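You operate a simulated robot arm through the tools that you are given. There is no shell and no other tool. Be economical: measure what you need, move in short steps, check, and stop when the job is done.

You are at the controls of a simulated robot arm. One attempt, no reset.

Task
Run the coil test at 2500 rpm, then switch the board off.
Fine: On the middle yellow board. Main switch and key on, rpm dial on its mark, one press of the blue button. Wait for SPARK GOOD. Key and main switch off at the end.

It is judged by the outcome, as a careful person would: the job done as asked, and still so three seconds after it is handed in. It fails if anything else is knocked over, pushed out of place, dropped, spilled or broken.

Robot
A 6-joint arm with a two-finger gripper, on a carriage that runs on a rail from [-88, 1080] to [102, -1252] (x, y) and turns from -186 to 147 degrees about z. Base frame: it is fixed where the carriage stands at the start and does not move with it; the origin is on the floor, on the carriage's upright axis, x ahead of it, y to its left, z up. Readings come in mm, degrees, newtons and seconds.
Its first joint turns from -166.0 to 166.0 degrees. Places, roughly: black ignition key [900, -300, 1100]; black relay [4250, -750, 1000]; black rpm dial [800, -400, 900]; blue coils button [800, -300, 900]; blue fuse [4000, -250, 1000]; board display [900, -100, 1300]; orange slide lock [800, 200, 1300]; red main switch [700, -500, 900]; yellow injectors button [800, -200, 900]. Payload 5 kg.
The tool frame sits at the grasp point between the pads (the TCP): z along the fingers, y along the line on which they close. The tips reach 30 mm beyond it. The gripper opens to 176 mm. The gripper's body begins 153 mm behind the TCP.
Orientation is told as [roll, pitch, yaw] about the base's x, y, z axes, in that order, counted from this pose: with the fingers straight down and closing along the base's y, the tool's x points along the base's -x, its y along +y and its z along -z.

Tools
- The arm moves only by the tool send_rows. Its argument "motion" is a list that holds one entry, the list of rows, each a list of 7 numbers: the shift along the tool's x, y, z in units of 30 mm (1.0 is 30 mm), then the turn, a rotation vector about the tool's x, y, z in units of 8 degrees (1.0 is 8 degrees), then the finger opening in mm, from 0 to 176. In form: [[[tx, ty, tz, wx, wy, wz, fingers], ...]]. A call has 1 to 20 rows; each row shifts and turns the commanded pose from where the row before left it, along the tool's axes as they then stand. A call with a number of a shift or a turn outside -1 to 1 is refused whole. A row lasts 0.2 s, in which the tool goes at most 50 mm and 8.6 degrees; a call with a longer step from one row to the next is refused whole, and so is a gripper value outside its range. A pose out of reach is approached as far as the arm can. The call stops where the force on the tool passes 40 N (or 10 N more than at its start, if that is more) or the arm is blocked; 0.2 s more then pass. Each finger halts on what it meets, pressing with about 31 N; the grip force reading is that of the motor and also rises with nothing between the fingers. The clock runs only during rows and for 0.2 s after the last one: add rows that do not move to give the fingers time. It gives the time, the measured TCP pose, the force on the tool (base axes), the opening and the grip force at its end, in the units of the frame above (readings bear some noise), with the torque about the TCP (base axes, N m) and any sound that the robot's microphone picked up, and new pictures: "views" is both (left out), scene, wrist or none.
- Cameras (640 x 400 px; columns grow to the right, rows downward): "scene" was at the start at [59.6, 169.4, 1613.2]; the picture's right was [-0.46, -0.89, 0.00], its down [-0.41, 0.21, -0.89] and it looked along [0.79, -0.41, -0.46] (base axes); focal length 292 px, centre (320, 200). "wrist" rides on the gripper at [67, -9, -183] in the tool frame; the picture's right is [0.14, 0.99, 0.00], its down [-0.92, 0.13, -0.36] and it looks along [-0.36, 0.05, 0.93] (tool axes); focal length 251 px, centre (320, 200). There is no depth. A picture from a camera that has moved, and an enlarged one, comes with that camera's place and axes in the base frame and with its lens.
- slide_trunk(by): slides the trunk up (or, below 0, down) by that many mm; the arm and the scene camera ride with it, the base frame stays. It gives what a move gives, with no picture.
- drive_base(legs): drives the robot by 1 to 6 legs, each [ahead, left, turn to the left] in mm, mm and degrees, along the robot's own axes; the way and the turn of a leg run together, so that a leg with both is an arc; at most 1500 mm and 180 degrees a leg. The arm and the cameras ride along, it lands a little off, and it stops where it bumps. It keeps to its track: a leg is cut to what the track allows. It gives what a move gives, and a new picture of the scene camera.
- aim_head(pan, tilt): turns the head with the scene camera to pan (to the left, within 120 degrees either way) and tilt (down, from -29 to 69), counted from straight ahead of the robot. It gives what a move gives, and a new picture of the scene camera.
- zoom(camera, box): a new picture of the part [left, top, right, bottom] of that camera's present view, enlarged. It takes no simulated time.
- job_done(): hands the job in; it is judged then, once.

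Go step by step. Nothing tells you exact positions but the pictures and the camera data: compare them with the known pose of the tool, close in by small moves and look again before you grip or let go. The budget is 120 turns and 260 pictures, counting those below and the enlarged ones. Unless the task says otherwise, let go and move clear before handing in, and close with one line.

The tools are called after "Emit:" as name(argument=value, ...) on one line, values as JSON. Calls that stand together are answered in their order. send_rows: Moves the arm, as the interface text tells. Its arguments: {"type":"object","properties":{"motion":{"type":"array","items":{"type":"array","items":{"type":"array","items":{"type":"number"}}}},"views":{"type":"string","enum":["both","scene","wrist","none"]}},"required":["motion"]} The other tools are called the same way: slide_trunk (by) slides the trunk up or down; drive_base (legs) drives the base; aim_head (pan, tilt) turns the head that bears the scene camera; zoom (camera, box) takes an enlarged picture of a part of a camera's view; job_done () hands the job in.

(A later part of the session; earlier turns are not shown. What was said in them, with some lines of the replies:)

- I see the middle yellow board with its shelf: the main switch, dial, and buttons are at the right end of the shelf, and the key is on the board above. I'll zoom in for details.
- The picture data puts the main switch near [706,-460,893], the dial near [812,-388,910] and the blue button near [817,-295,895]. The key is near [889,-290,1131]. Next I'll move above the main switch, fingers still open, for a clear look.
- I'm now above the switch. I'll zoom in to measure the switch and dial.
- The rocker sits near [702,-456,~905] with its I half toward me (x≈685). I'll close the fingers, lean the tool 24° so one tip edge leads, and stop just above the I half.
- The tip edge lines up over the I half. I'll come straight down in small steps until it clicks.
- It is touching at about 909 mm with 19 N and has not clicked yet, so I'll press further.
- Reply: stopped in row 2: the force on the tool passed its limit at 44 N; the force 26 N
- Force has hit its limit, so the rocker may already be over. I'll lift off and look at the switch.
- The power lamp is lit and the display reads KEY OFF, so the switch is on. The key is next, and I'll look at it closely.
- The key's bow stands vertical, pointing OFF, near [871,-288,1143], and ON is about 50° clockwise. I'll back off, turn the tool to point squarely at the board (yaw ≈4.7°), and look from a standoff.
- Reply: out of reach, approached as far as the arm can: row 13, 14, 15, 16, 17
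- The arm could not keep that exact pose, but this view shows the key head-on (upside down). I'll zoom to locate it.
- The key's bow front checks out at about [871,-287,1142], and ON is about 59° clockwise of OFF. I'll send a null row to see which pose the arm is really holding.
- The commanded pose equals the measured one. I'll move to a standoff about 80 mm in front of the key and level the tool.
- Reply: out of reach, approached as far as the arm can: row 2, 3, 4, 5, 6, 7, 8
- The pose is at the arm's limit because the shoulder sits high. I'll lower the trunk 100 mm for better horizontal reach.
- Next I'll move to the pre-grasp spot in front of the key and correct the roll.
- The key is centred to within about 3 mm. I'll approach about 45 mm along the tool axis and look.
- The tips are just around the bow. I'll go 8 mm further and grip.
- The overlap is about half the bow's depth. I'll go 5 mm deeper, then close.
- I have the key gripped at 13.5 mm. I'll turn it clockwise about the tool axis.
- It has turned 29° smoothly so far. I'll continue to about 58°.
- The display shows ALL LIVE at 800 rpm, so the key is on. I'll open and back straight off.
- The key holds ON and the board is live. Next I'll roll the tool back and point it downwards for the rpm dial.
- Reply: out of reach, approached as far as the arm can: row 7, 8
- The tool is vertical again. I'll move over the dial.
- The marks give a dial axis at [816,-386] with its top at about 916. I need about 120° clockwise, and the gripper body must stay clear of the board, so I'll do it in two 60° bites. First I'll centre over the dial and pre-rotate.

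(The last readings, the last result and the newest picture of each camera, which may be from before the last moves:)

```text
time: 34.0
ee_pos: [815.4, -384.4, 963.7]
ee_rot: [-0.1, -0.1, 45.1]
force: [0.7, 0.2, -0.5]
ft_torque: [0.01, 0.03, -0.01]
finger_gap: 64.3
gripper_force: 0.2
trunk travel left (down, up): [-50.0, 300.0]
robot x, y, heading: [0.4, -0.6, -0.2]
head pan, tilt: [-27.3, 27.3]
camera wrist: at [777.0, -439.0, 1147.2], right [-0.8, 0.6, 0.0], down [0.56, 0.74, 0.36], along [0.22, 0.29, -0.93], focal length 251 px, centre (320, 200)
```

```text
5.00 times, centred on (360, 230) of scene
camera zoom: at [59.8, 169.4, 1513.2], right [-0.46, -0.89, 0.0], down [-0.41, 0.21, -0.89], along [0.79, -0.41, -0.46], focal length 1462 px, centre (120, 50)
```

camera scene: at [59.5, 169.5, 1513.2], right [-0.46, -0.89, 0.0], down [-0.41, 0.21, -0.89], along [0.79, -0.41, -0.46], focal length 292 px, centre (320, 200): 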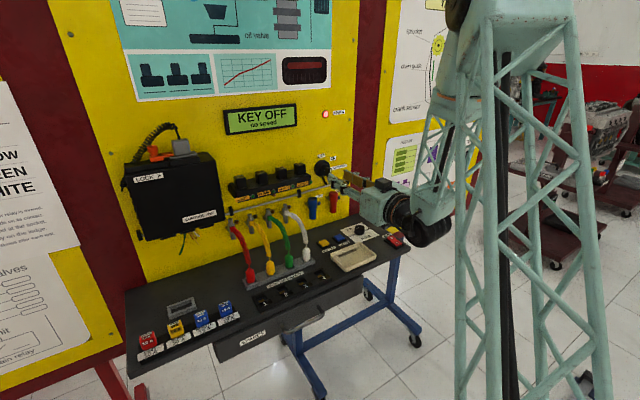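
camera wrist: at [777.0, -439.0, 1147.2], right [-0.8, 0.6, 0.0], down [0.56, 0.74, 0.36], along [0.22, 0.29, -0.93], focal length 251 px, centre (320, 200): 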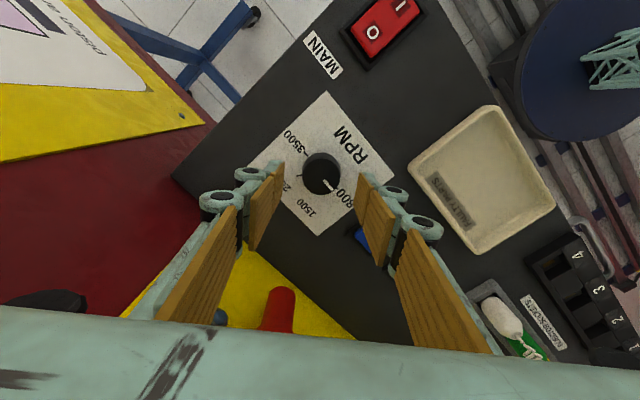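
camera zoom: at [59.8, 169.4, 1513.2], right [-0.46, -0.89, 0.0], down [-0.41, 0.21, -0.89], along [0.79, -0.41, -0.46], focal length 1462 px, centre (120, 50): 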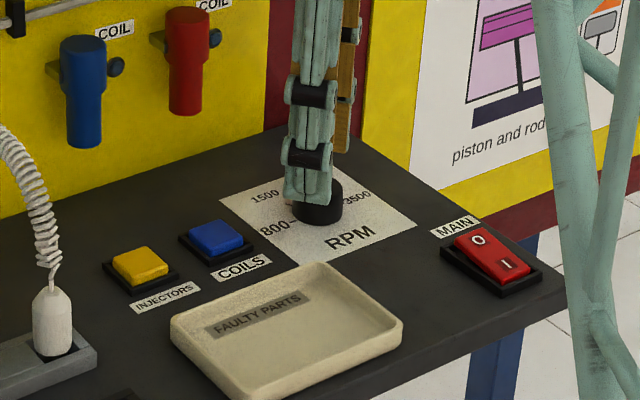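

The dial is centred under the fingers. I'll descend 32 mm and grip.

Emit:
send_rows(motion=[[[0, 0, 0.3, 0, 0, 0, 64], [0, 0, 0.3, 0, 0, 0, 64], [0, 0, 0.25, 0, 0, 0, 64], [0, 0, 0.2, 0, 0, 0, 64], [0, 0, 0, 0, 0, 0, 45], [0, 0, 0, 0, 0, 0, 28], [0, 0, 0, 0, 0, 0, 28], [0, 0, 0, 0, 0, 0, 28]]], views="none")

Emit:
zoom(camera="wrist", box=[240, 140, 400, 240])

Emit:
zoom(camera="scene", box=[290, 150, 430, 250])

```text
time: 35.8
ee_pos: [815.2, -384.0, 934.1]
ee_rot: [0.0, 0.0, 45.1]
force: [-8.0, 6.2, 0.4]
ft_torque: [0.21, 0.3, -0.04]
finger_gap: 36.6
gripper_force: 45.1
trunk travel left (down, up): [-50.0, 300.0]
robot x, y, heading: [-2.0, 1.8, 0.0]
head pan, tilt: [-27.3, 27.3]
```

```text
4.00 times, centred on (320, 190) of wrist
camera zoom: at [776.7, -438.4, 1117.2], right [-0.8, 0.6, 0.0], down [0.56, 0.74, 0.36], along [0.22, 0.29, -0.93], focal length 1006 px, centre (320, 240)
```

zoom: 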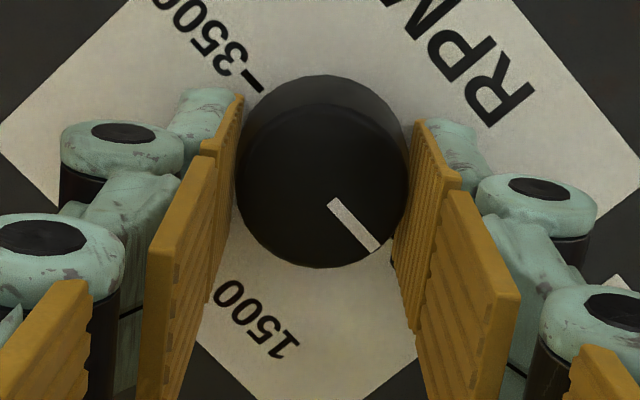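

```text
4.00 times, centred on (360, 200) of scene
camera zoom: at [59.3, 169.7, 1513.2], right [-0.46, -0.89, 0.0], down [-0.41, 0.21, -0.89], along [0.79, -0.41, -0.46], focal length 1170 px, centre (160, 200)
```

zoom: 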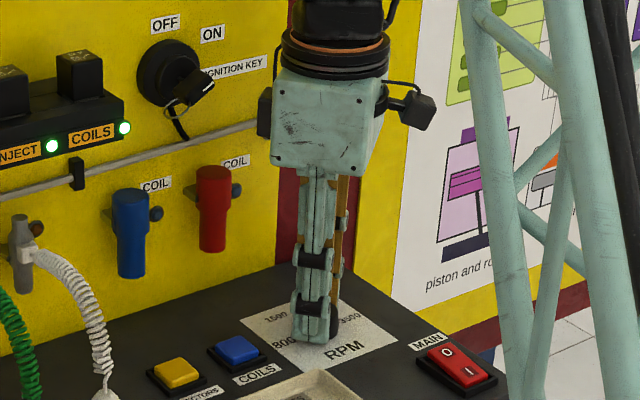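

I have the dial gripped at 36.6 mm. I'll turn it clockwise about 60°.

Emit:
send_rows(motion=[[[0, 0, 0, 0, 0, 0.75, 28], [0, 0, 0, 0, 0, 0.75, 28], [0, 0, 0, 0, 0, 0.75, 28], [0, 0, 0, 0, 0, 0.75, 28], [0, 0, 0, 0, 0, 0.75, 28], [0, 0, 0, 0, 0, 0.75, 28], [0, 0, 0, 0, 0, 0.75, 28], [0, 0, 0, 0, 0, 0.75, 28], [0, 0, 0, 0, 0, 0.75, 28], [0, 0, 0, 0, 0, 0.75, 28], [0, 0, 0, 0, 0, 0, 28]]], views="none")

Emit:
zoom(camera="wrist", box=[240, 140, 400, 240])

Emit:
zoom(camera="scene", box=[210, 90, 420, 250])

```text
time: 38.2
ee_pos: [816.1, -386.9, 934.3]
ee_rot: [0.0, -0.2, -15.0]
force: [-0.8, -13.2, -11.2]
ft_torque: [-0.45, 0.17, 0.04]
finger_gap: 36.6
gripper_force: 44.8
trunk travel left (down, up): [-50.0, 300.0]
robot x, y, heading: [-4.8, -1.4, 0.1]
head pan, tilt: [-27.3, 27.3]
```

```text
4.00 times, centred on (320, 190) of wrist
camera zoom: at [750.9, -378.9, 1117.2], right [0.12, 0.99, 0.0], down [0.92, -0.11, 0.36], along [0.36, -0.04, -0.93], focal length 1006 px, centre (320, 240)
```

zoom: 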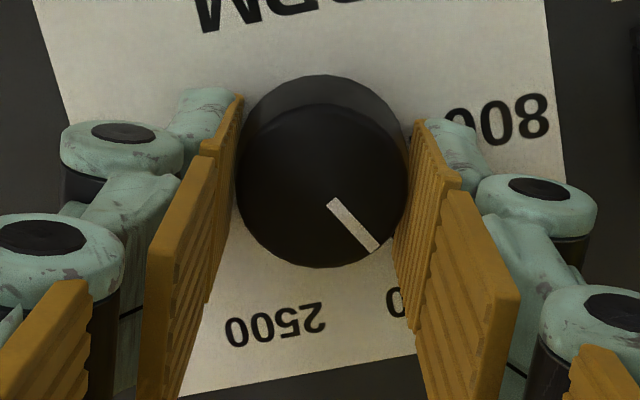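

```text
2.50 times, centred on (315, 170) of scene
camera zoom: at [60.2, 168.4, 1513.3], right [-0.46, -0.89, 0.0], down [-0.41, 0.21, -0.89], along [0.79, -0.41, -0.46], focal length 731 px, centre (332, 275)
```

zoom: 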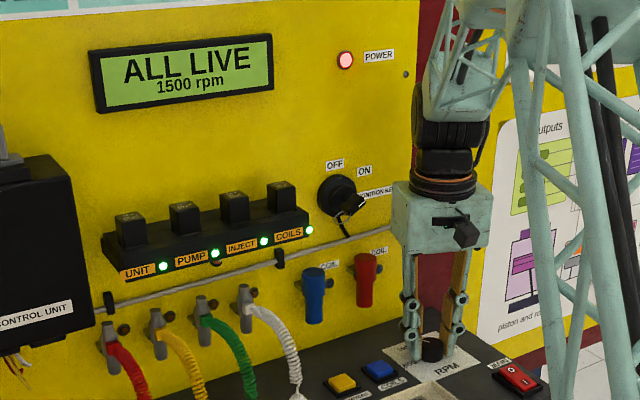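

It reads 1500 rpm after 60°. I'll open around the knob, rotate back, re-grip and turn the second 60°.

Emit:
send_rows(motion=[[[0, 0, 0, 0, 0, 0, 50], [0, 0, 0, 0, 0, 0, 64], [0, 0, -0.5, 0, 0, 0, 64], [0, 0, 0, 0, 0, -1, 64], [0, 0, 0, 0, 0, -1, 64], [0, 0, 0, 0, 0, -1, 64], [0, 0, 0, 0, 0, -1, 64], [0, 0, 0, 0, 0, -1, 64], [0, 0, 0, 0, 0, -1, 64], [0, 0, 0, 0, 0, -1, 64], [0, 0, 0, 0, 0, -0.5, 64], [0, 0, 0.5, 0, 0, 0, 64], [0, 0, 0, 0, 0, 0, 64], [0, 0, 0, 0, 0, 0, 45], [0, 0, 0, 0, 0, 0, 28], [0, 0, 0, 0, 0, 0, 28], [0, 0, 0, 0, 0, 0, 28]]], views="none")

Emit:
zoom(camera="wrist", box=[240, 140, 400, 240])

Emit:
zoom(camera="scene", box=[210, 90, 420, 250])

```text
time: 41.8
ee_pos: [815.1, -384.5, 934.4]
ee_rot: [0.2, 0.0, 45.0]
force: [-22.5, 14.6, -4.1]
ft_torque: [0.43, 0.84, -0.05]
finger_gap: 36.3
gripper_force: 45.3
trunk travel left (down, up): [-50.0, 300.0]
robot x, y, heading: [1.1, -2.1, 0.1]
head pan, tilt: [-27.3, 27.3]
```

```text
4.00 times, centred on (320, 190) of wrist
camera zoom: at [777.1, -438.5, 1117.6], right [-0.8, 0.6, 0.0], down [0.56, 0.74, 0.36], along [0.22, 0.29, -0.93], focal length 1006 px, centre (320, 240)
```

zoom: 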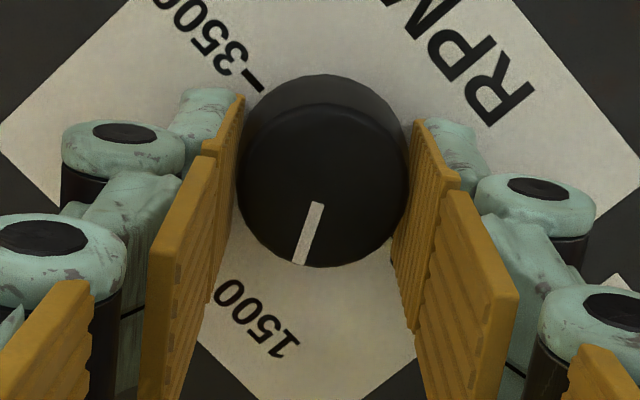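

```text
2.50 times, centred on (315, 170) of scene
camera zoom: at [58.8, 170.2, 1513.1], right [-0.46, -0.89, 0.0], down [-0.41, 0.21, -0.89], along [0.79, -0.41, -0.46], focal length 731 px, centre (332, 275)
```

zoom: 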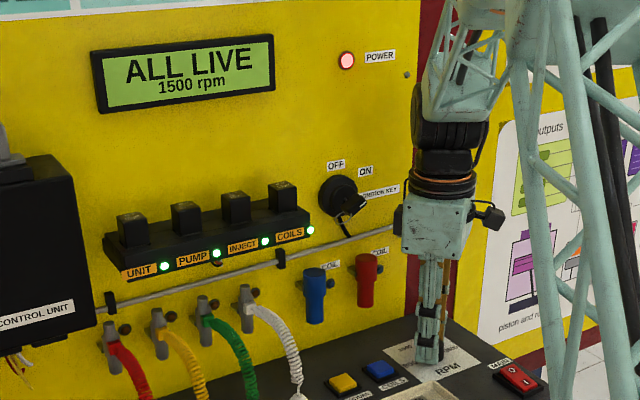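

It's re-gripped with the dial steady at 1500. I'll turn the second 60°.

Emit:
send_rows(motion=[[[0, 0.03, 0, 0, 0, 0.75, 28], [0, 0, 0, 0, 0, 0.75, 28], [0, 0, 0, 0, 0, 0.75, 28], [0, 0, 0, 0, 0, 0.75, 28], [0, 0, 0, 0, 0, 0.75, 28], [0, 0, 0, 0, 0, 0.75, 28], [0, 0, 0, 0, 0, 0.75, 28], [0, 0, 0, 0, 0, 0.75, 28], [0, 0, 0, 0, 0, 0.75, 28], [0, 0, 0, 0, 0, 0.75, 28], [0, 0, 0, 0, 0, 0, 28]]], views="none")

Emit:
zoom(camera="wrist", box=[240, 140, 400, 240])

Emit:
zoom(camera="scene", box=[210, 90, 420, 250])

```text
time: 44.2
ee_pos: [816.7, -387.4, 934.8]
ee_rot: [-0.1, -0.3, -15.0]
force: [-3.0, -18.1, -2.5]
ft_torque: [-0.72, -0.1, 0.07]
finger_gap: 36.2
gripper_force: 44.8
trunk travel left (down, up): [-50.0, 300.0]
robot x, y, heading: [-0.9, 0.4, -0.2]
head pan, tilt: [-27.3, 27.3]
```

```text
4.00 times, centred on (320, 190) of wrist
camera zoom: at [750.7, -378.8, 1117.5], right [0.12, 0.99, 0.0], down [0.92, -0.11, 0.37], along [0.36, -0.05, -0.93], focal length 1006 px, centre (320, 240)
```

zoom: 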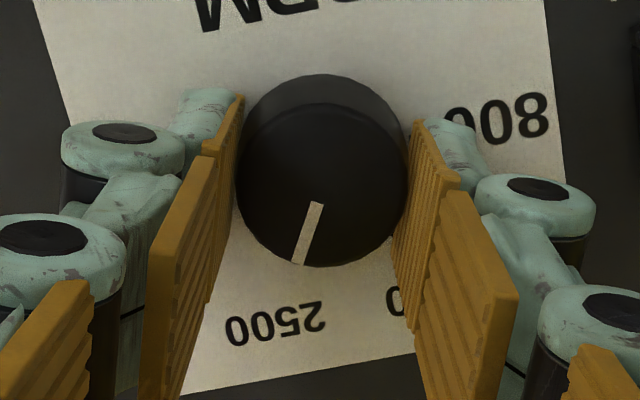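

```text
2.50 times, centred on (315, 170) of scene
camera zoom: at [59.7, 168.4, 1513.3], right [-0.46, -0.89, 0.0], down [-0.41, 0.21, -0.89], along [0.79, -0.41, -0.46], focal length 731 px, centre (332, 275)
```

zoom: 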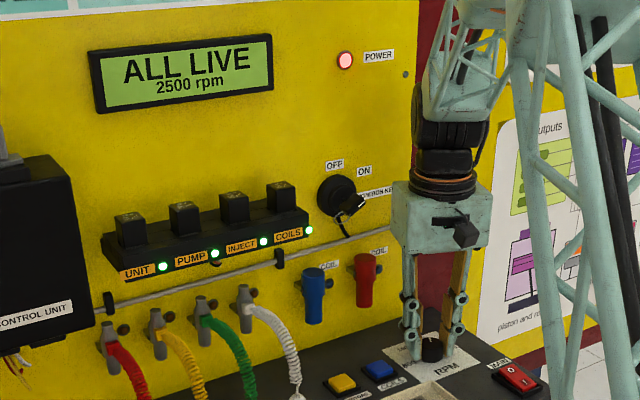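

The display reads 2500 rpm. I'll release, rise straight up and check the dial on its mark.

Emit:
send_rows(motion=[[[0, 0, 0, 0, 0, 0, 50], [0, 0, 0, 0, 0, 0, 70], [0, 0, 0, 0, 0, 0, 70], [0, 0, -0.6, 0, 0, 0, 70], [0, 0, -1, 0, 0, 0, 70], [0, 0, -1, 0, 0, -0.5, 70], [0, 0, -0.6, 0, 0, -1, 70], [0, 0, 0, 0, 0, -1, 70], [0, 0, 0, 0, 0, 0, 70]]], views="wrist")

Emit:
zoom(camera="wrist", box=[260, 130, 420, 230])

Emit:
zoom(camera="scene", box=[210, 90, 420, 250])

```text
time: 46.2
ee_pos: [815.9, -385.1, 1030.3]
ee_rot: [0.0, -0.1, 5.3]
force: [-1.1, 0.4, -0.5]
ft_torque: [-0.03, 0.02, 0.02]
finger_gap: 69.8
gripper_force: 0.1
trunk travel left (down, up): [-50.0, 300.0]
robot x, y, heading: [-2.5, 1.7, 0.3]
head pan, tilt: [-27.3, 27.3]
camera wrist: at [751.7, -400.5, 1212.4], right [-0.23, 0.97, 0.0], down [0.91, 0.21, 0.36], along [0.35, 0.08, -0.93], focal length 251 px, centre (320, 200)
```

wrist: 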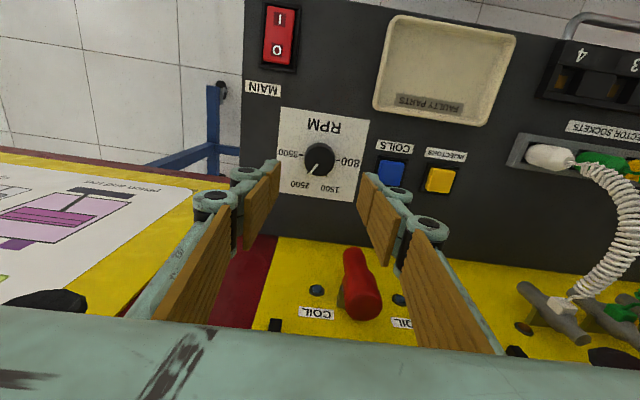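

```text
4.00 times, centred on (340, 180) of wrist
camera zoom: at [751.7, -400.5, 1212.4], right [-0.23, 0.97, 0.0], down [0.91, 0.21, 0.36], along [0.35, 0.08, -0.93], focal length 1006 px, centre (240, 280)
```

zoom: 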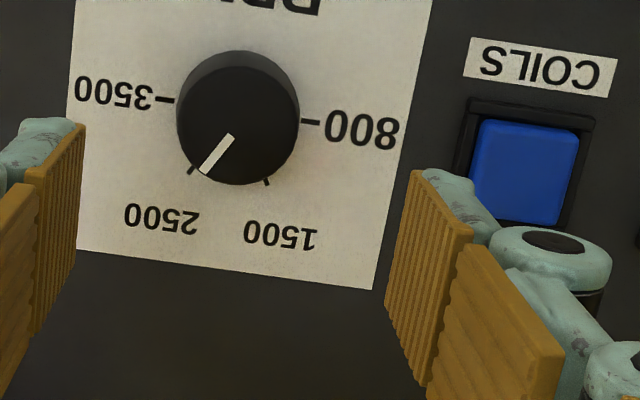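

```text
2.50 times, centred on (315, 170) of scene
camera zoom: at [59.6, 169.4, 1513.2], right [-0.46, -0.89, 0.0], down [-0.41, 0.21, -0.89], along [0.79, -0.41, -0.46], focal length 731 px, centre (332, 275)
```

zoom: 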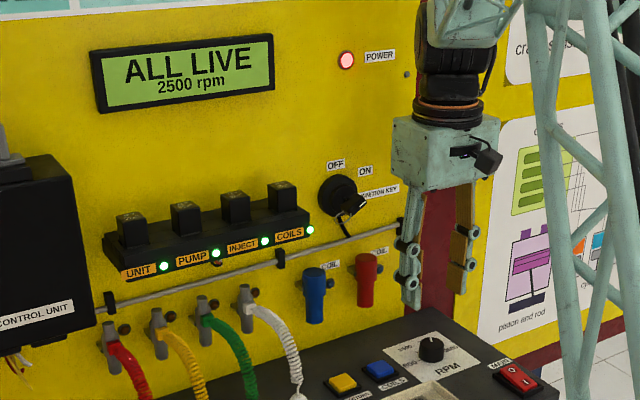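

The dial sits on the 2500 mark. The blue button is at about [812,-294,903]. I'll close the fingers, lean the tool 16° back, and hover just above it.

Emit:
send_rows(motion=[[[-0.08, 0.98, 0, 0, 0, 0, 0], [-0.08, 0.98, 0, 0, 0, 0, 0], [-0.087, 0.98, 0, 0, 0, 0, 0], [0, 0.09, 0, 0, -1, 0, 0], [0, 0, 0, 0, -1, 0, 0], [0.1725, 0, 0.6, 0, 0, 0, 0], [0.1725, 0, 0.6, 0, 0, 0, 0], [0.1725, 0, 0.6, 0, 0, 0, 0], [0.1, 0, 0.35, 0, 0, 0, 0], [0, 0, 0, 0, 0, 0, 0]]], views="wrist")

Emit:
zoom(camera="wrist", box=[260, 130, 380, 205])

Emit:
zoom(camera="scene", box=[290, 170, 410, 260])

```text
time: 48.4
ee_pos: [815.9, -294.7, 961.7]
ee_rot: [0.0, -16.1, 5.1]
force: [0.0, 0.5, 0.0]
ft_torque: [0.04, 0.01, -0.01]
finger_gap: 0.0
gripper_force: 30.7
trunk travel left (down, up): [-50.0, 300.0]
robot x, y, heading: [0.4, -2.6, -0.2]
head pan, tilt: [-27.3, 27.3]
camera wrist: at [703.4, -313.4, 1120.5], right [-0.22, 0.97, -0.04], down [0.77, 0.2, 0.6], along [0.6, 0.1, -0.8], focal length 251 px, centre (320, 200)
```

wrist: 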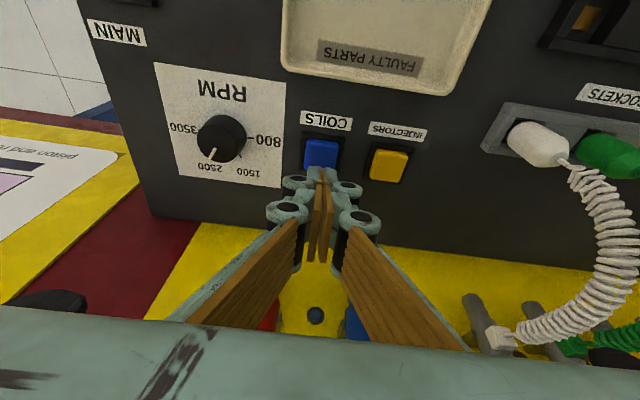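

```text
5.33 times, centred on (320, 168) of wrist
camera zoom: at [703.4, -313.4, 1120.5], right [-0.22, 0.97, -0.04], down [0.77, 0.2, 0.6], along [0.6, 0.1, -0.8], focal length 1341 px, centre (320, 373)
```

zoom: 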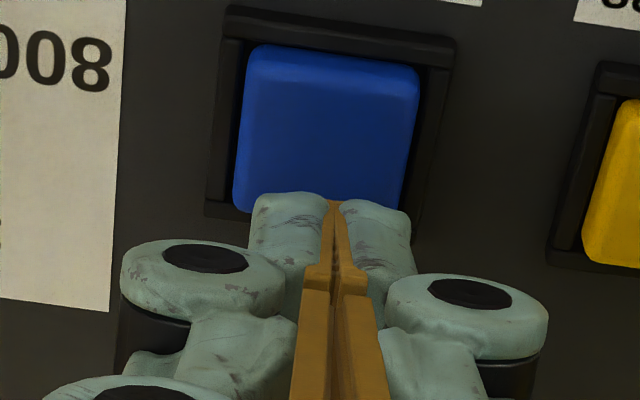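

```text
4.44 times, centred on (350, 215) of scene
camera zoom: at [59.7, 169.4, 1513.2], right [-0.46, -0.89, 0.0], down [-0.41, 0.21, -0.89], along [0.79, -0.41, -0.46], focal length 1300 px, centre (187, 133)
```

zoom: 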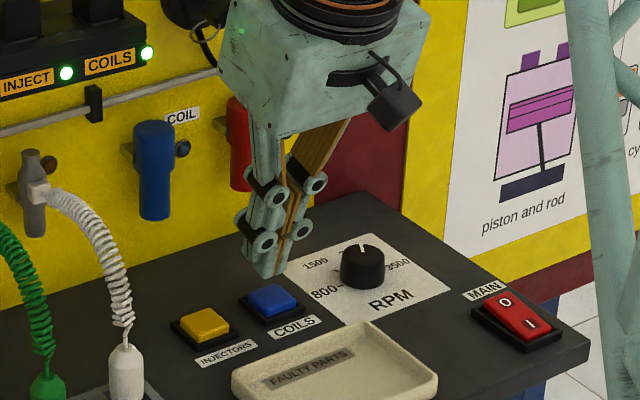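

The tip is over the button. I'll press straight down in small steps.

Emit:
send_rows(motion=[[[0.046, 0, 0.16, 0, 0, 0, 0], [0.046, 0, 0.16, 0, 0, 0, 0], [0.046, 0, 0.16, 0, 0, 0, 0], [0.018, 0, 0.064, 0, 0, 0, 0], [0.018, 0, 0.064, 0, 0, 0, 0], [0.018, 0, 0.064, 0, 0, 0, 0], [0.018, 0, 0.064, 0, 0, 0, 0]]], views="none")

Emit:
zoom(camera="scene", box=[210, 90, 420, 250])

```text
time: 50.0
ee_pos: [815.9, -294.2, 939.4]
ee_rot: [0.0, -16.0, 5.1]
force: [0.2, -0.1, 1.8]
ft_torque: [-0.01, -0.05, -0.01]
finger_gap: 6.1
gripper_force: 45.1
trunk travel left (down, up): [-50.0, 300.0]
robot x, y, heading: [0.8, -1.9, 0.1]
head pan, tilt: [-27.3, 27.3]
```

```text
2.50 times, centred on (315, 170) of scene
camera zoom: at [59.6, 169.4, 1513.2], right [-0.46, -0.89, 0.0], down [-0.41, 0.21, -0.89], along [0.79, -0.41, -0.46], focal length 731 px, centre (332, 275)
```

zoom: 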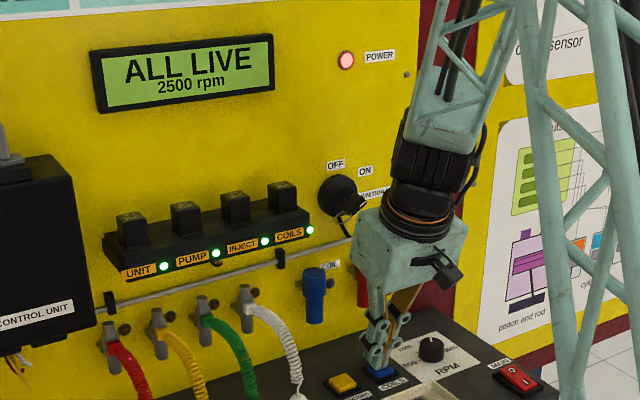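

It's in light contact and has not triggered yet. I'll press on.

Emit:
send_rows(motion=[[[0.018, 0, 0.064, 0, 0, 0, 0], [0.018, 0, 0.064, 0, 0, 0, 0], [0.018, 0, 0.064, 0, 0, 0, 0]]], views="none")

Emit:
zoom(camera="scene", box=[210, 90, 420, 250])

```text
time: 50.8
ee_pos: [815.9, -293.1, 935.4]
ee_rot: [0.0, -16.2, 5.1]
force: [-3.8, -1.3, 14.3]
ft_torque: [-0.05, 0.22, 0.0]
finger_gap: 6.1
gripper_force: 45.0
trunk travel left (down, up): [-50.0, 300.0]
robot x, y, heading: [1.8, 3.8, -0.2]
head pan, tilt: [-27.3, 27.3]
heard: click
```

```text
2.50 times, centred on (315, 170) of scene
camera zoom: at [58.8, 169.6, 1513.3], right [-0.46, -0.89, 0.0], down [-0.41, 0.21, -0.89], along [0.79, -0.41, -0.46], focal length 731 px, centre (332, 275)
```

zoom: 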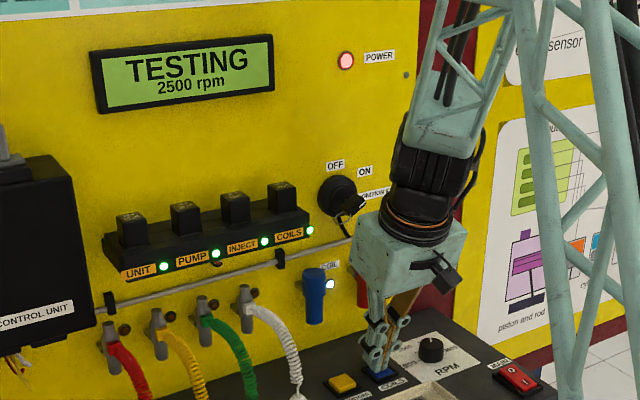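

TESTING is showing and I heard one click. I'll lift off cleanly and wait for the result.

Emit:
send_rows(motion=[[[-0.2, 0, -0.7, 0, 0, 0, 0], [-0.2, 0, -0.7, 0, 0, 0, 0], [-0.2, 0, -0.7, 0, 0, 0, 0], [0, 0, 0, 0, 0, 0, 0], [0, 0, 0, 0, 0, 0, 0], [0, 0, 0, 0, 0, 0, 0], [0, 0, 0, 0, 0, 0, 0], [0, 0, 0, 0, 0, 0, 0], [0, 0, 0, 0, 0, 0, 0], [0, 0, 0, 0, 0, 0, 0], [0, 0, 0, 0, 0, 0, 0], [0, 0, 0, 0, 0, 0, 0]]], views="none")

Emit:
zoom(camera="scene", box=[210, 90, 420, 250])

```text
time: 53.4
ee_pos: [815.8, -294.2, 998.9]
ee_rot: [-0.1, -16.1, 5.1]
force: [-0.2, 0.1, -0.4]
ft_torque: [-0.02, 0.01, 0.01]
finger_gap: 0.0
gripper_force: 44.9
trunk travel left (down, up): [-50.0, 300.0]
robot x, y, heading: [0.3, 2.7, 0.1]
head pan, tilt: [-27.3, 27.3]
```

```text
2.50 times, centred on (315, 170) of scene
camera zoom: at [59.6, 169.4, 1513.2], right [-0.46, -0.89, 0.0], down [-0.41, 0.21, -0.89], along [0.79, -0.41, -0.46], focal length 731 px, centre (332, 275)
```

zoom: 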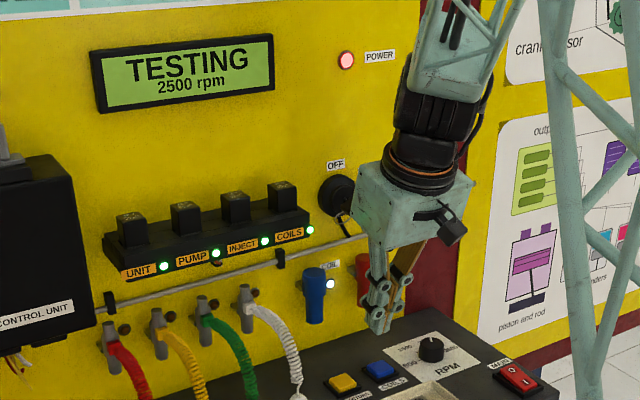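

It's still testing. I'll back away towards the key standoff while waiting.

Emit:
send_rows(motion=[[[0.225, 0.04, -0.76, 0, 0, 0, 40], [0.225, 0.04, -0.76, 0, 0, 0, 40], [0.225, 0.04, -0.76, 0, 0, 0, 40], [0.225, 0.04, -0.76, 0, 0, 0, 40], [0.225, 0.04, -0.76, 0, 0, 0, 40], [0.225, 0.04, -0.76, 0, 0, 0, 40], [0.225, 0.04, -0.76, 0, 0, 0, 40], [0, 0, 0, 0, 0, 0, 40], [0, 0, 0, 0, 0, 0, 40], [0, 0, 0, 0, 0, 0, 40], [0, 0, 0, 0, 0, 0, 40], [0, 0, 0, 0, 0, 0, 40]]], views="none")

Emit:
zoom(camera="scene", box=[210, 90, 420, 250])

```text
time: 56.0
ee_pos: [726.5, -294.0, 1140.5]
ee_rot: [0.1, -16.0, 5.0]
force: [-0.9, 0.5, 0.8]
ft_torque: [0.01, -0.01, 0.02]
finger_gap: 40.3
gripper_force: 0.0
trunk travel left (down, up): [-50.0, 300.0]
robot x, y, heading: [-4.1, -1.0, 0.1]
head pan, tilt: [-27.3, 27.3]
```

```text
2.50 times, centred on (315, 170) of scene
camera zoom: at [59.6, 169.4, 1513.2], right [-0.46, -0.89, 0.0], down [-0.41, 0.21, -0.89], along [0.79, -0.41, -0.46], focal length 731 px, centre (332, 275)
```

zoom: 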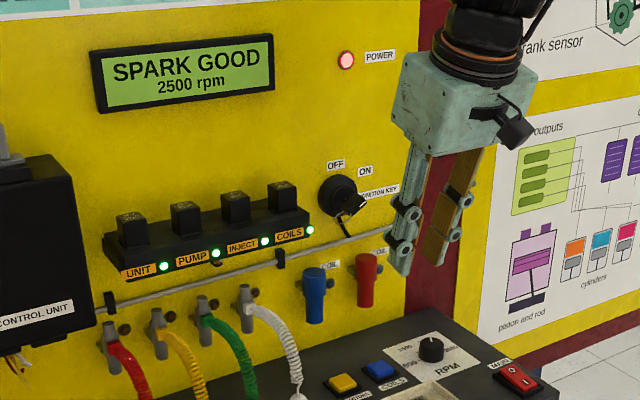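

SPARK GOOD is showing. Now I'll switch the key off: pitch the tool back to horizontal in front of the key, then roll to match it.

Emit:
send_rows(motion=[[[0, 0, 0, 0, -1, 0, 40], [0, 0, 0, 0, -1, 0, 40], [0, 0, 0, 0, -1, 0, 40], [0, 0, 0, 0, -1, 0, 40], [0, 0, 0, 0, -1, 0, 40], [-0.6, -0.09, 0.885, 0, 0, 0, 40], [-0.6, -0.09, 0.885, 0, 0, 0, 40], [0, 0, 0, 0, -1, 0, 40], [0, 0, 0, 0, -1, 0, 40], [0, 0, 0, 0, -1, 0, 40], [0, 0, 0, 0, -1, 0, 40], [0, 0, 0, 0, -0.23, 0, 40], [0, 0, 0, 0, 0, 1, 40], [0, 0, 0, 0, 0, 1, 40], [0, 0, 0, 0, 0, 1, 40], [0, 0, 0, 0, 0, 1, 40], [0, 0, 0, 0, 0, 1, 40], [0, 0, 0, 0, 0, 1, 40], [0, 0, 0, 0, 0, 1, 40], [0, 0, 0, 0, 0, 0.2, 40]]], views="wrist")

Emit:
zoom(camera="wrist", box=[240, 100, 400, 200])

```text
time: 60.2
ee_pos: [790.1, -293.3, 1140.5]
ee_rot: [89.9, -32.3, -84.9]
force: [-0.4, -0.3, 0.3]
ft_torque: [0.03, -0.02, -0.01]
finger_gap: 39.9
gripper_force: 0.0
trunk travel left (down, up): [-50.0, 300.0]
robot x, y, heading: [-0.2, -1.9, -0.1]
head pan, tilt: [-27.3, 27.3]
camera wrist: at [604.3, -257.9, 1096.4], right [-0.06, 0.64, 0.76], down [-0.3, -0.74, 0.6], along [0.95, -0.19, 0.23], focal length 251 px, centre (320, 200)
```

wrist: 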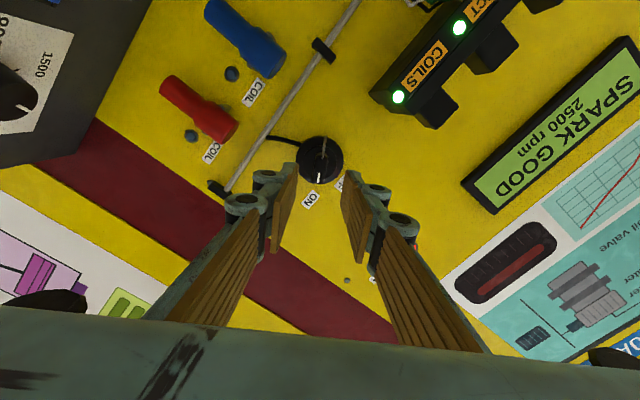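

```text
4.00 times, centred on (320, 150) of wrist
camera zoom: at [604.3, -257.9, 1096.4], right [-0.06, 0.64, 0.76], down [-0.3, -0.74, 0.6], along [0.95, -0.19, 0.23], focal length 1006 px, centre (320, 400)
```

zoom: 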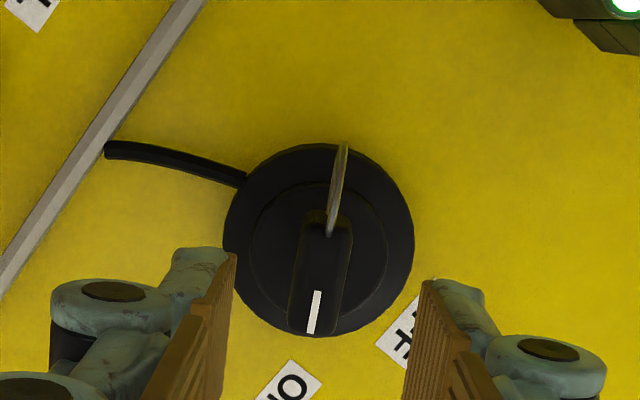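

The tool lines up with the key just as it did when I released it. I'll advance 67 mm to the same grip spot and close.

Emit:
send_rows(motion=[[[0, 0, 0.5, 0, 0, 0, 40], [0, 0, 0.5, 0, 0, 0, 40], [0, 0, 0.4, 0, 0, 0, 40], [0, 0, 0.3, 0, 0, 0, 40], [0, 0, 0.2, 0, 0, 0, 40], [0, 0, 0.17, 0, 0, 0, 40], [0, 0, 0.15, 0, 0, 0, 40], [0, 0, 0, 0, 0, 0, 40], [0, 0, 0, 0, 0, 0, 25], [0, 0, 0, 0, 0, 0, 10], [0, 0, 0, 0, 0, 0, 4], [0, 0, 0, 0, 0, 0, 4]]], views="none")

Emit:
zoom(camera="wrist", box=[240, 130, 400, 230])

```text
time: 62.8
ee_pos: [856.8, -287.8, 1140.0]
ee_rot: [89.9, -32.4, -84.9]
force: [1.9, -3.8, -1.7]
ft_torque: [0.03, 0.03, -0.15]
finger_gap: 13.9
gripper_force: 44.5
trunk travel left (down, up): [-50.0, 300.0]
robot x, y, heading: [1.0, -0.2, -0.0]
head pan, tilt: [-27.3, 27.3]
```

```text
4.00 times, centred on (320, 180) of wrist
camera zoom: at [670.7, -251.9, 1096.2], right [-0.06, 0.64, 0.76], down [-0.3, -0.74, 0.6], along [0.95, -0.19, 0.23], focal length 1006 px, centre (320, 280)
```

zoom: 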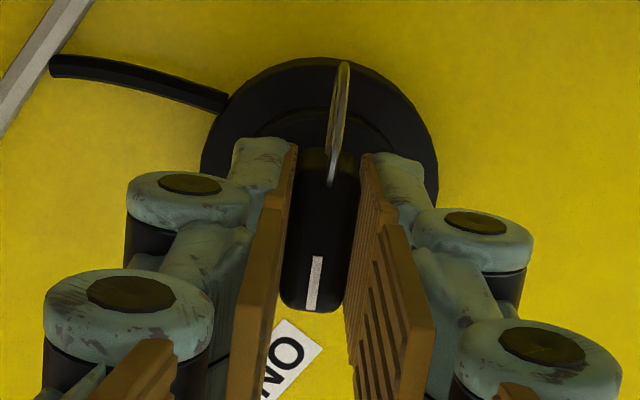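

I have the key gripped, so I'll turn it back 58° to OFF.

Emit:
send_rows(motion=[[[0, 0, 0, 0, 0, -0.66, 4], [0, 0, 0, 0, 0, -0.66, 4], [0, 0, 0, 0, 0, -0.66, 4], [0, 0, 0, 0, 0, -0.66, 4], [0, 0, 0, 0, 0, -0.66, 4], [0, 0, 0, 0, 0, -0.66, 4], [0, 0, 0, 0, 0, -0.66, 4], [0, 0, 0, 0, 0, -0.66, 4], [0, 0, 0, 0, 0, -0.66, 4], [0, 0, 0, 0, 0, -0.66, 4], [0, 0, 0, 0, 0, -0.66, 4], [0, 0, 0, 0, 0, 0, 4]]], views="none")

Emit:
zoom(camera="scene", box=[210, 90, 420, 250])

Emit:
zoom(camera="wrist", box=[240, 130, 400, 230])

```text
time: 65.4
ee_pos: [856.5, -288.2, 1140.6]
ee_rot: [-79.3, -89.5, 84.2]
force: [13.8, -9.6, -5.8]
ft_torque: [0.36, 0.26, -0.32]
finger_gap: 13.4
gripper_force: 45.4
trunk travel left (down, up): [-50.0, 300.0]
robot x, y, heading: [-1.3, 0.5, -0.0]
head pan, tilt: [-27.3, 27.3]
```

```text
2.50 times, centred on (315, 170) of scene
camera zoom: at [60.7, 168.7, 1513.2], right [-0.46, -0.89, 0.0], down [-0.41, 0.21, -0.89], along [0.79, -0.41, -0.46], focal length 731 px, centre (332, 275)
```

zoom: 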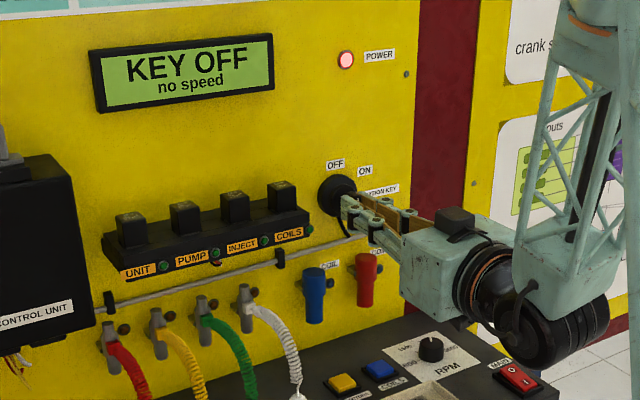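

```text
4.00 times, centred on (320, 180) of wrist
camera zoom: at [676.0, -313.8, 1072.6], right [-0.09, 0.99, -0.15], down [-0.37, 0.1, 0.92], along [0.92, 0.13, 0.36], focal length 1006 px, centre (320, 280)
```

zoom: 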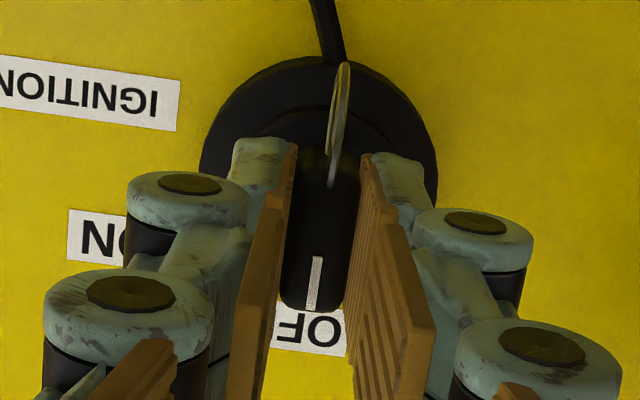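

KEY OFF is showing, so I'll release, back away and bring the tool to the 24° lean for the main switch.

Emit:
send_rows(motion=[[[0, 0, 0, 0, 0, 0, 20], [0, 0, 0, 0, 0, 0, 30], [0, 0, 0, 0, 0, 0, 40], [0, 0, -0.4, 0, 0, 0, 40], [0, 0, -0.8, 0, 0, 0, 40], [0, 0, -1, 0, 0, 0, 40], [0, 0, -0.6, 0, 0, 0, 40], [0, 0, 0, 0, 1, 0, 40], [0, 0, 0, 0, 1, 0, 40], [0, 0, 0, 0, 1, 0, 20], [0, 0, 0, 0, 1, 0, 0], [0, 0, 0, 0, 1, 0, 0], [0, 0, 0, 0, 1, 0, 0], [0, 0, 0, 0, 1, 0, 0], [0, 0, 0, 0, 1, 0, 0], [0, 0, 0, 0, 0.2, 0, 0], [0, 0, 0, 0, 0, 0, 0]]], views="none")

Emit:
zoom(camera="scene", box=[210, 90, 420, 250])

```text
time: 69.0
ee_pos: [775.7, -297.1, 1145.1]
ee_rot: [-0.5, -24.3, 5.2]
force: [1.0, 0.3, 0.9]
ft_torque: [0.01, 0.02, -0.04]
finger_gap: 0.2
gripper_force: 31.2
out of reach, approached as far as the arm can: row 7
trunk travel left (down, up): [-50.0, 300.0]
robot x, y, heading: [-0.8, 1.1, 0.1]
head pan, tilt: [-27.3, 27.3]
```

```text
2.50 times, centred on (315, 170) of scene
camera zoom: at [59.7, 169.5, 1513.2], right [-0.46, -0.89, 0.0], down [-0.41, 0.21, -0.89], along [0.79, -0.41, -0.46], focal length 731 px, centre (332, 275)
```

zoom: 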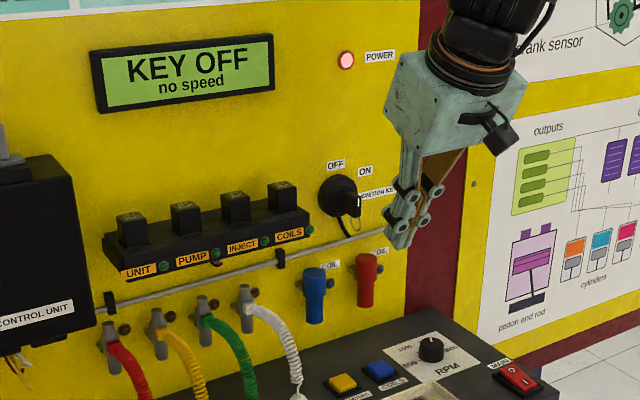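

The key is upright at OFF. I'll move over the O half of the main switch.

Emit:
send_rows(motion=[[[0.564, -0.636, 0.569, 0, 0, 0, 0], [0.564, -0.636, 0.569, 0, 0, 0, 0], [0.564, -0.636, 0.569, 0, 0, 0, 0], [0.564, -0.636, 0.569, 0, 0, 0, 0], [0.564, -0.636, 0.569, 0, 0, 0, 0], [0.564, -0.636, 0.569, 0, 0, 0, 0], [0.564, -0.636, 0.569, 0, 0, 0, 0], [0.564, -0.636, 0.569, 0, 0, 0, 0], [0, 0, 0, 0, 0, 0, 0]]], views="wrist")

Emit:
zoom(camera="wrist", box=[260, 110, 380, 205])

Emit:
zoom(camera="scene", box=[340, 180, 430, 250])

```text
time: 71.0
ee_pos: [723.6, -457.9, 963.4]
ee_rot: [-0.4, -24.3, 5.3]
force: [-0.4, 0.1, -0.7]
ft_torque: [0.1, 0.0, 0.06]
finger_gap: 0.0
gripper_force: 30.8
trunk travel left (down, up): [-50.0, 300.0]
robot x, y, heading: [-0.3, 0.8, 0.0]
head pan, tilt: [-27.3, 27.3]
camera wrist: at [589.9, -478.2, 1103.2], right [-0.21, 0.97, -0.07], down [0.68, 0.2, 0.71], along [0.7, 0.11, -0.7], focal length 251 px, centre (320, 200)
```

wrist: 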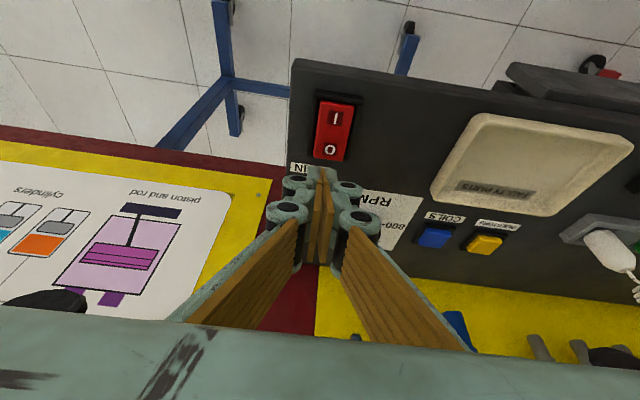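

```text
4.21 times, centred on (320, 158) of wrist
camera zoom: at [589.9, -478.2, 1103.2], right [-0.21, 0.97, -0.07], down [0.68, 0.2, 0.71], along [0.7, 0.11, -0.7], focal length 1059 px, centre (320, 379)
```

zoom: 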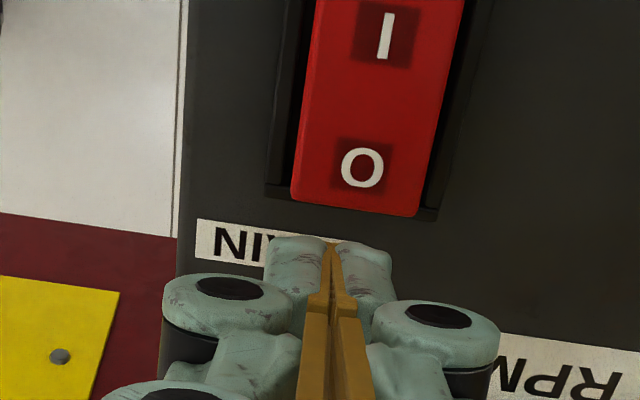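

```text
5.71 times, centred on (385, 215) of scene
camera zoom: at [59.9, 169.1, 1513.2], right [-0.46, -0.89, 0.0], down [-0.41, 0.21, -0.89], along [0.79, -0.41, -0.46], focal length 1671 px, centre (-51, 114)
```

zoom: 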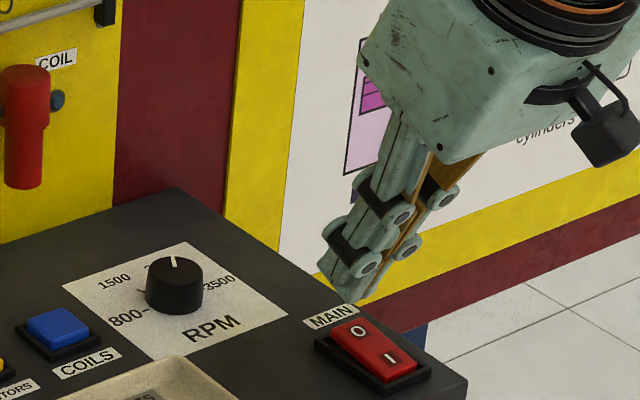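

O is at x≈717–726, y≈-453. I'll shift 4 mm in y and press down.

Emit:
send_rows(motion=[[[0.07, 0.13, 0.15, 0, 0, 0, 0], [0.07, 0, 0.15, 0, 0, 0, 0], [0.055, 0, 0.122, 0, 0, 0, 0], [0.027, 0, 0.061, 0, 0, 0, 0], [0.027, 0, 0.061, 0, 0, 0, 0], [0.027, 0, 0.061, 0, 0, 0, 0], [0.027, 0, 0.061, 0, 0, 0, 0], [0.027, 0, 0.061, 0, 0, 0, 0], [0.027, 0, 0.061, 0, 0, 0, 0], [0.027, 0, 0.061, 0, 0, 0, 0]]], views="none")

Emit:
zoom(camera="scene", box=[210, 90, 430, 250])

```text
time: 73.2
ee_pos: [721.5, -454.6, 941.8]
ee_rot: [-0.6, -24.5, 5.2]
force: [-2.4, 2.2, 22.4]
ft_torque: [0.08, 0.17, 0.04]
finger_gap: 6.0
gripper_force: 44.3
trunk travel left (down, up): [-50.0, 300.0]
robot x, y, heading: [0.4, -3.5, -0.1]
head pan, tilt: [-27.3, 27.3]
```

```text
2.50 times, centred on (320, 170) of scene
camera zoom: at [58.6, 170.1, 1513.4], right [-0.46, -0.89, 0.0], down [-0.41, 0.21, -0.89], along [0.79, -0.41, -0.46], focal length 731 px, centre (320, 275)
```

zoom: 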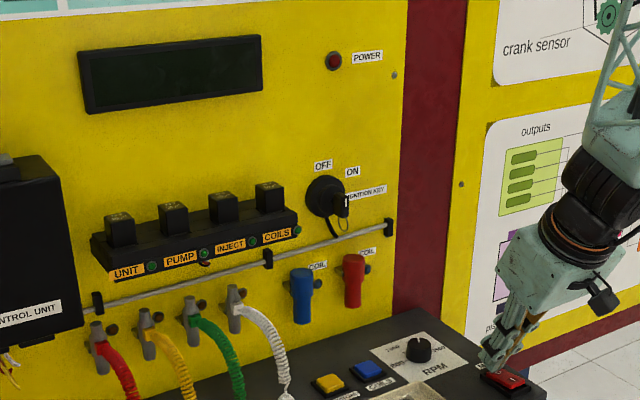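

The display and power lamp are dark. I'll lift clear and confirm.

Emit:
send_rows(motion=[[[-0.3, 0, -0.65, 0, 0, 0, 0], [-0.3, 0, -0.65, 0, 0, 0, 0], [-0.3, 0, -0.65, 0, 0, 0, 0], [-0.3, 0, -0.65, 0, 0, 0, 0], [-0.3, 0, -0.65, 0, 0, 0, 0], [0, 0, 0, 0, 0, 0, 0], [0, 0, 0, 0, 0, 0, 0]]], views="none")

Emit:
zoom(camera="scene", box=[210, 90, 430, 250])

Emit:
zoom(camera="scene", box=[340, 190, 430, 250])

```text
time: 74.8
ee_pos: [722.8, -451.7, 1046.3]
ee_rot: [-0.5, -24.3, 5.2]
force: [-0.1, 0.5, -0.8]
ft_torque: [0.01, 0.03, 0.02]
finger_gap: 0.1
gripper_force: 45.7
trunk travel left (down, up): [-50.0, 300.0]
robot x, y, heading: [-2.6, -1.0, 0.3]
head pan, tilt: [-27.3, 27.3]
```

```text
2.50 times, centred on (320, 170) of scene
camera zoom: at [59.7, 169.4, 1513.2], right [-0.46, -0.89, 0.0], down [-0.41, 0.21, -0.89], along [0.79, -0.41, -0.46], focal length 731 px, centre (320, 275)
```

zoom: 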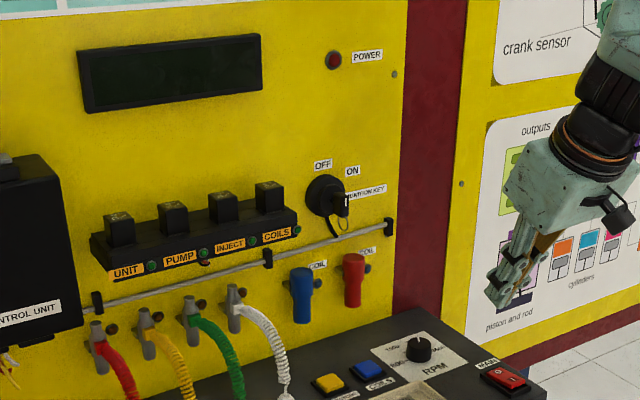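

```text
6.67 times, centred on (385, 220) of scene
camera zoom: at [59.7, 169.4, 1513.2], right [-0.46, -0.89, 0.0], down [-0.41, 0.21, -0.89], along [0.79, -0.41, -0.46], focal length 1950 px, centre (-113, 67)
```

zoom: 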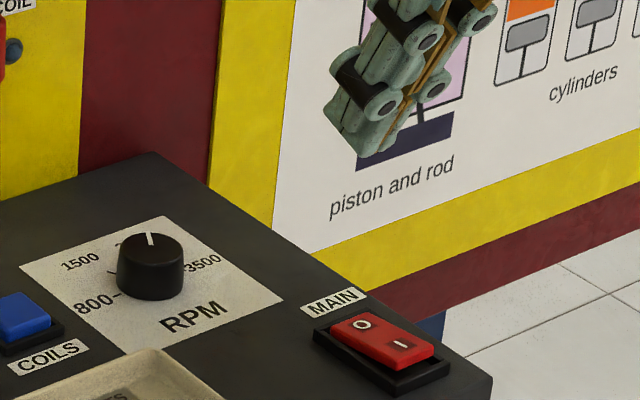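

The main switch and key are off, the display is dark, the dial is still on 2500, and the arm is clear. I'm handing the job in.

Emit:
job_done()

```text
The job is handed in.
```

I ran the coil test at 2500 rpm with one press of the blue button, the display showed SPARK GOOD, and the key and main switch are now both off.
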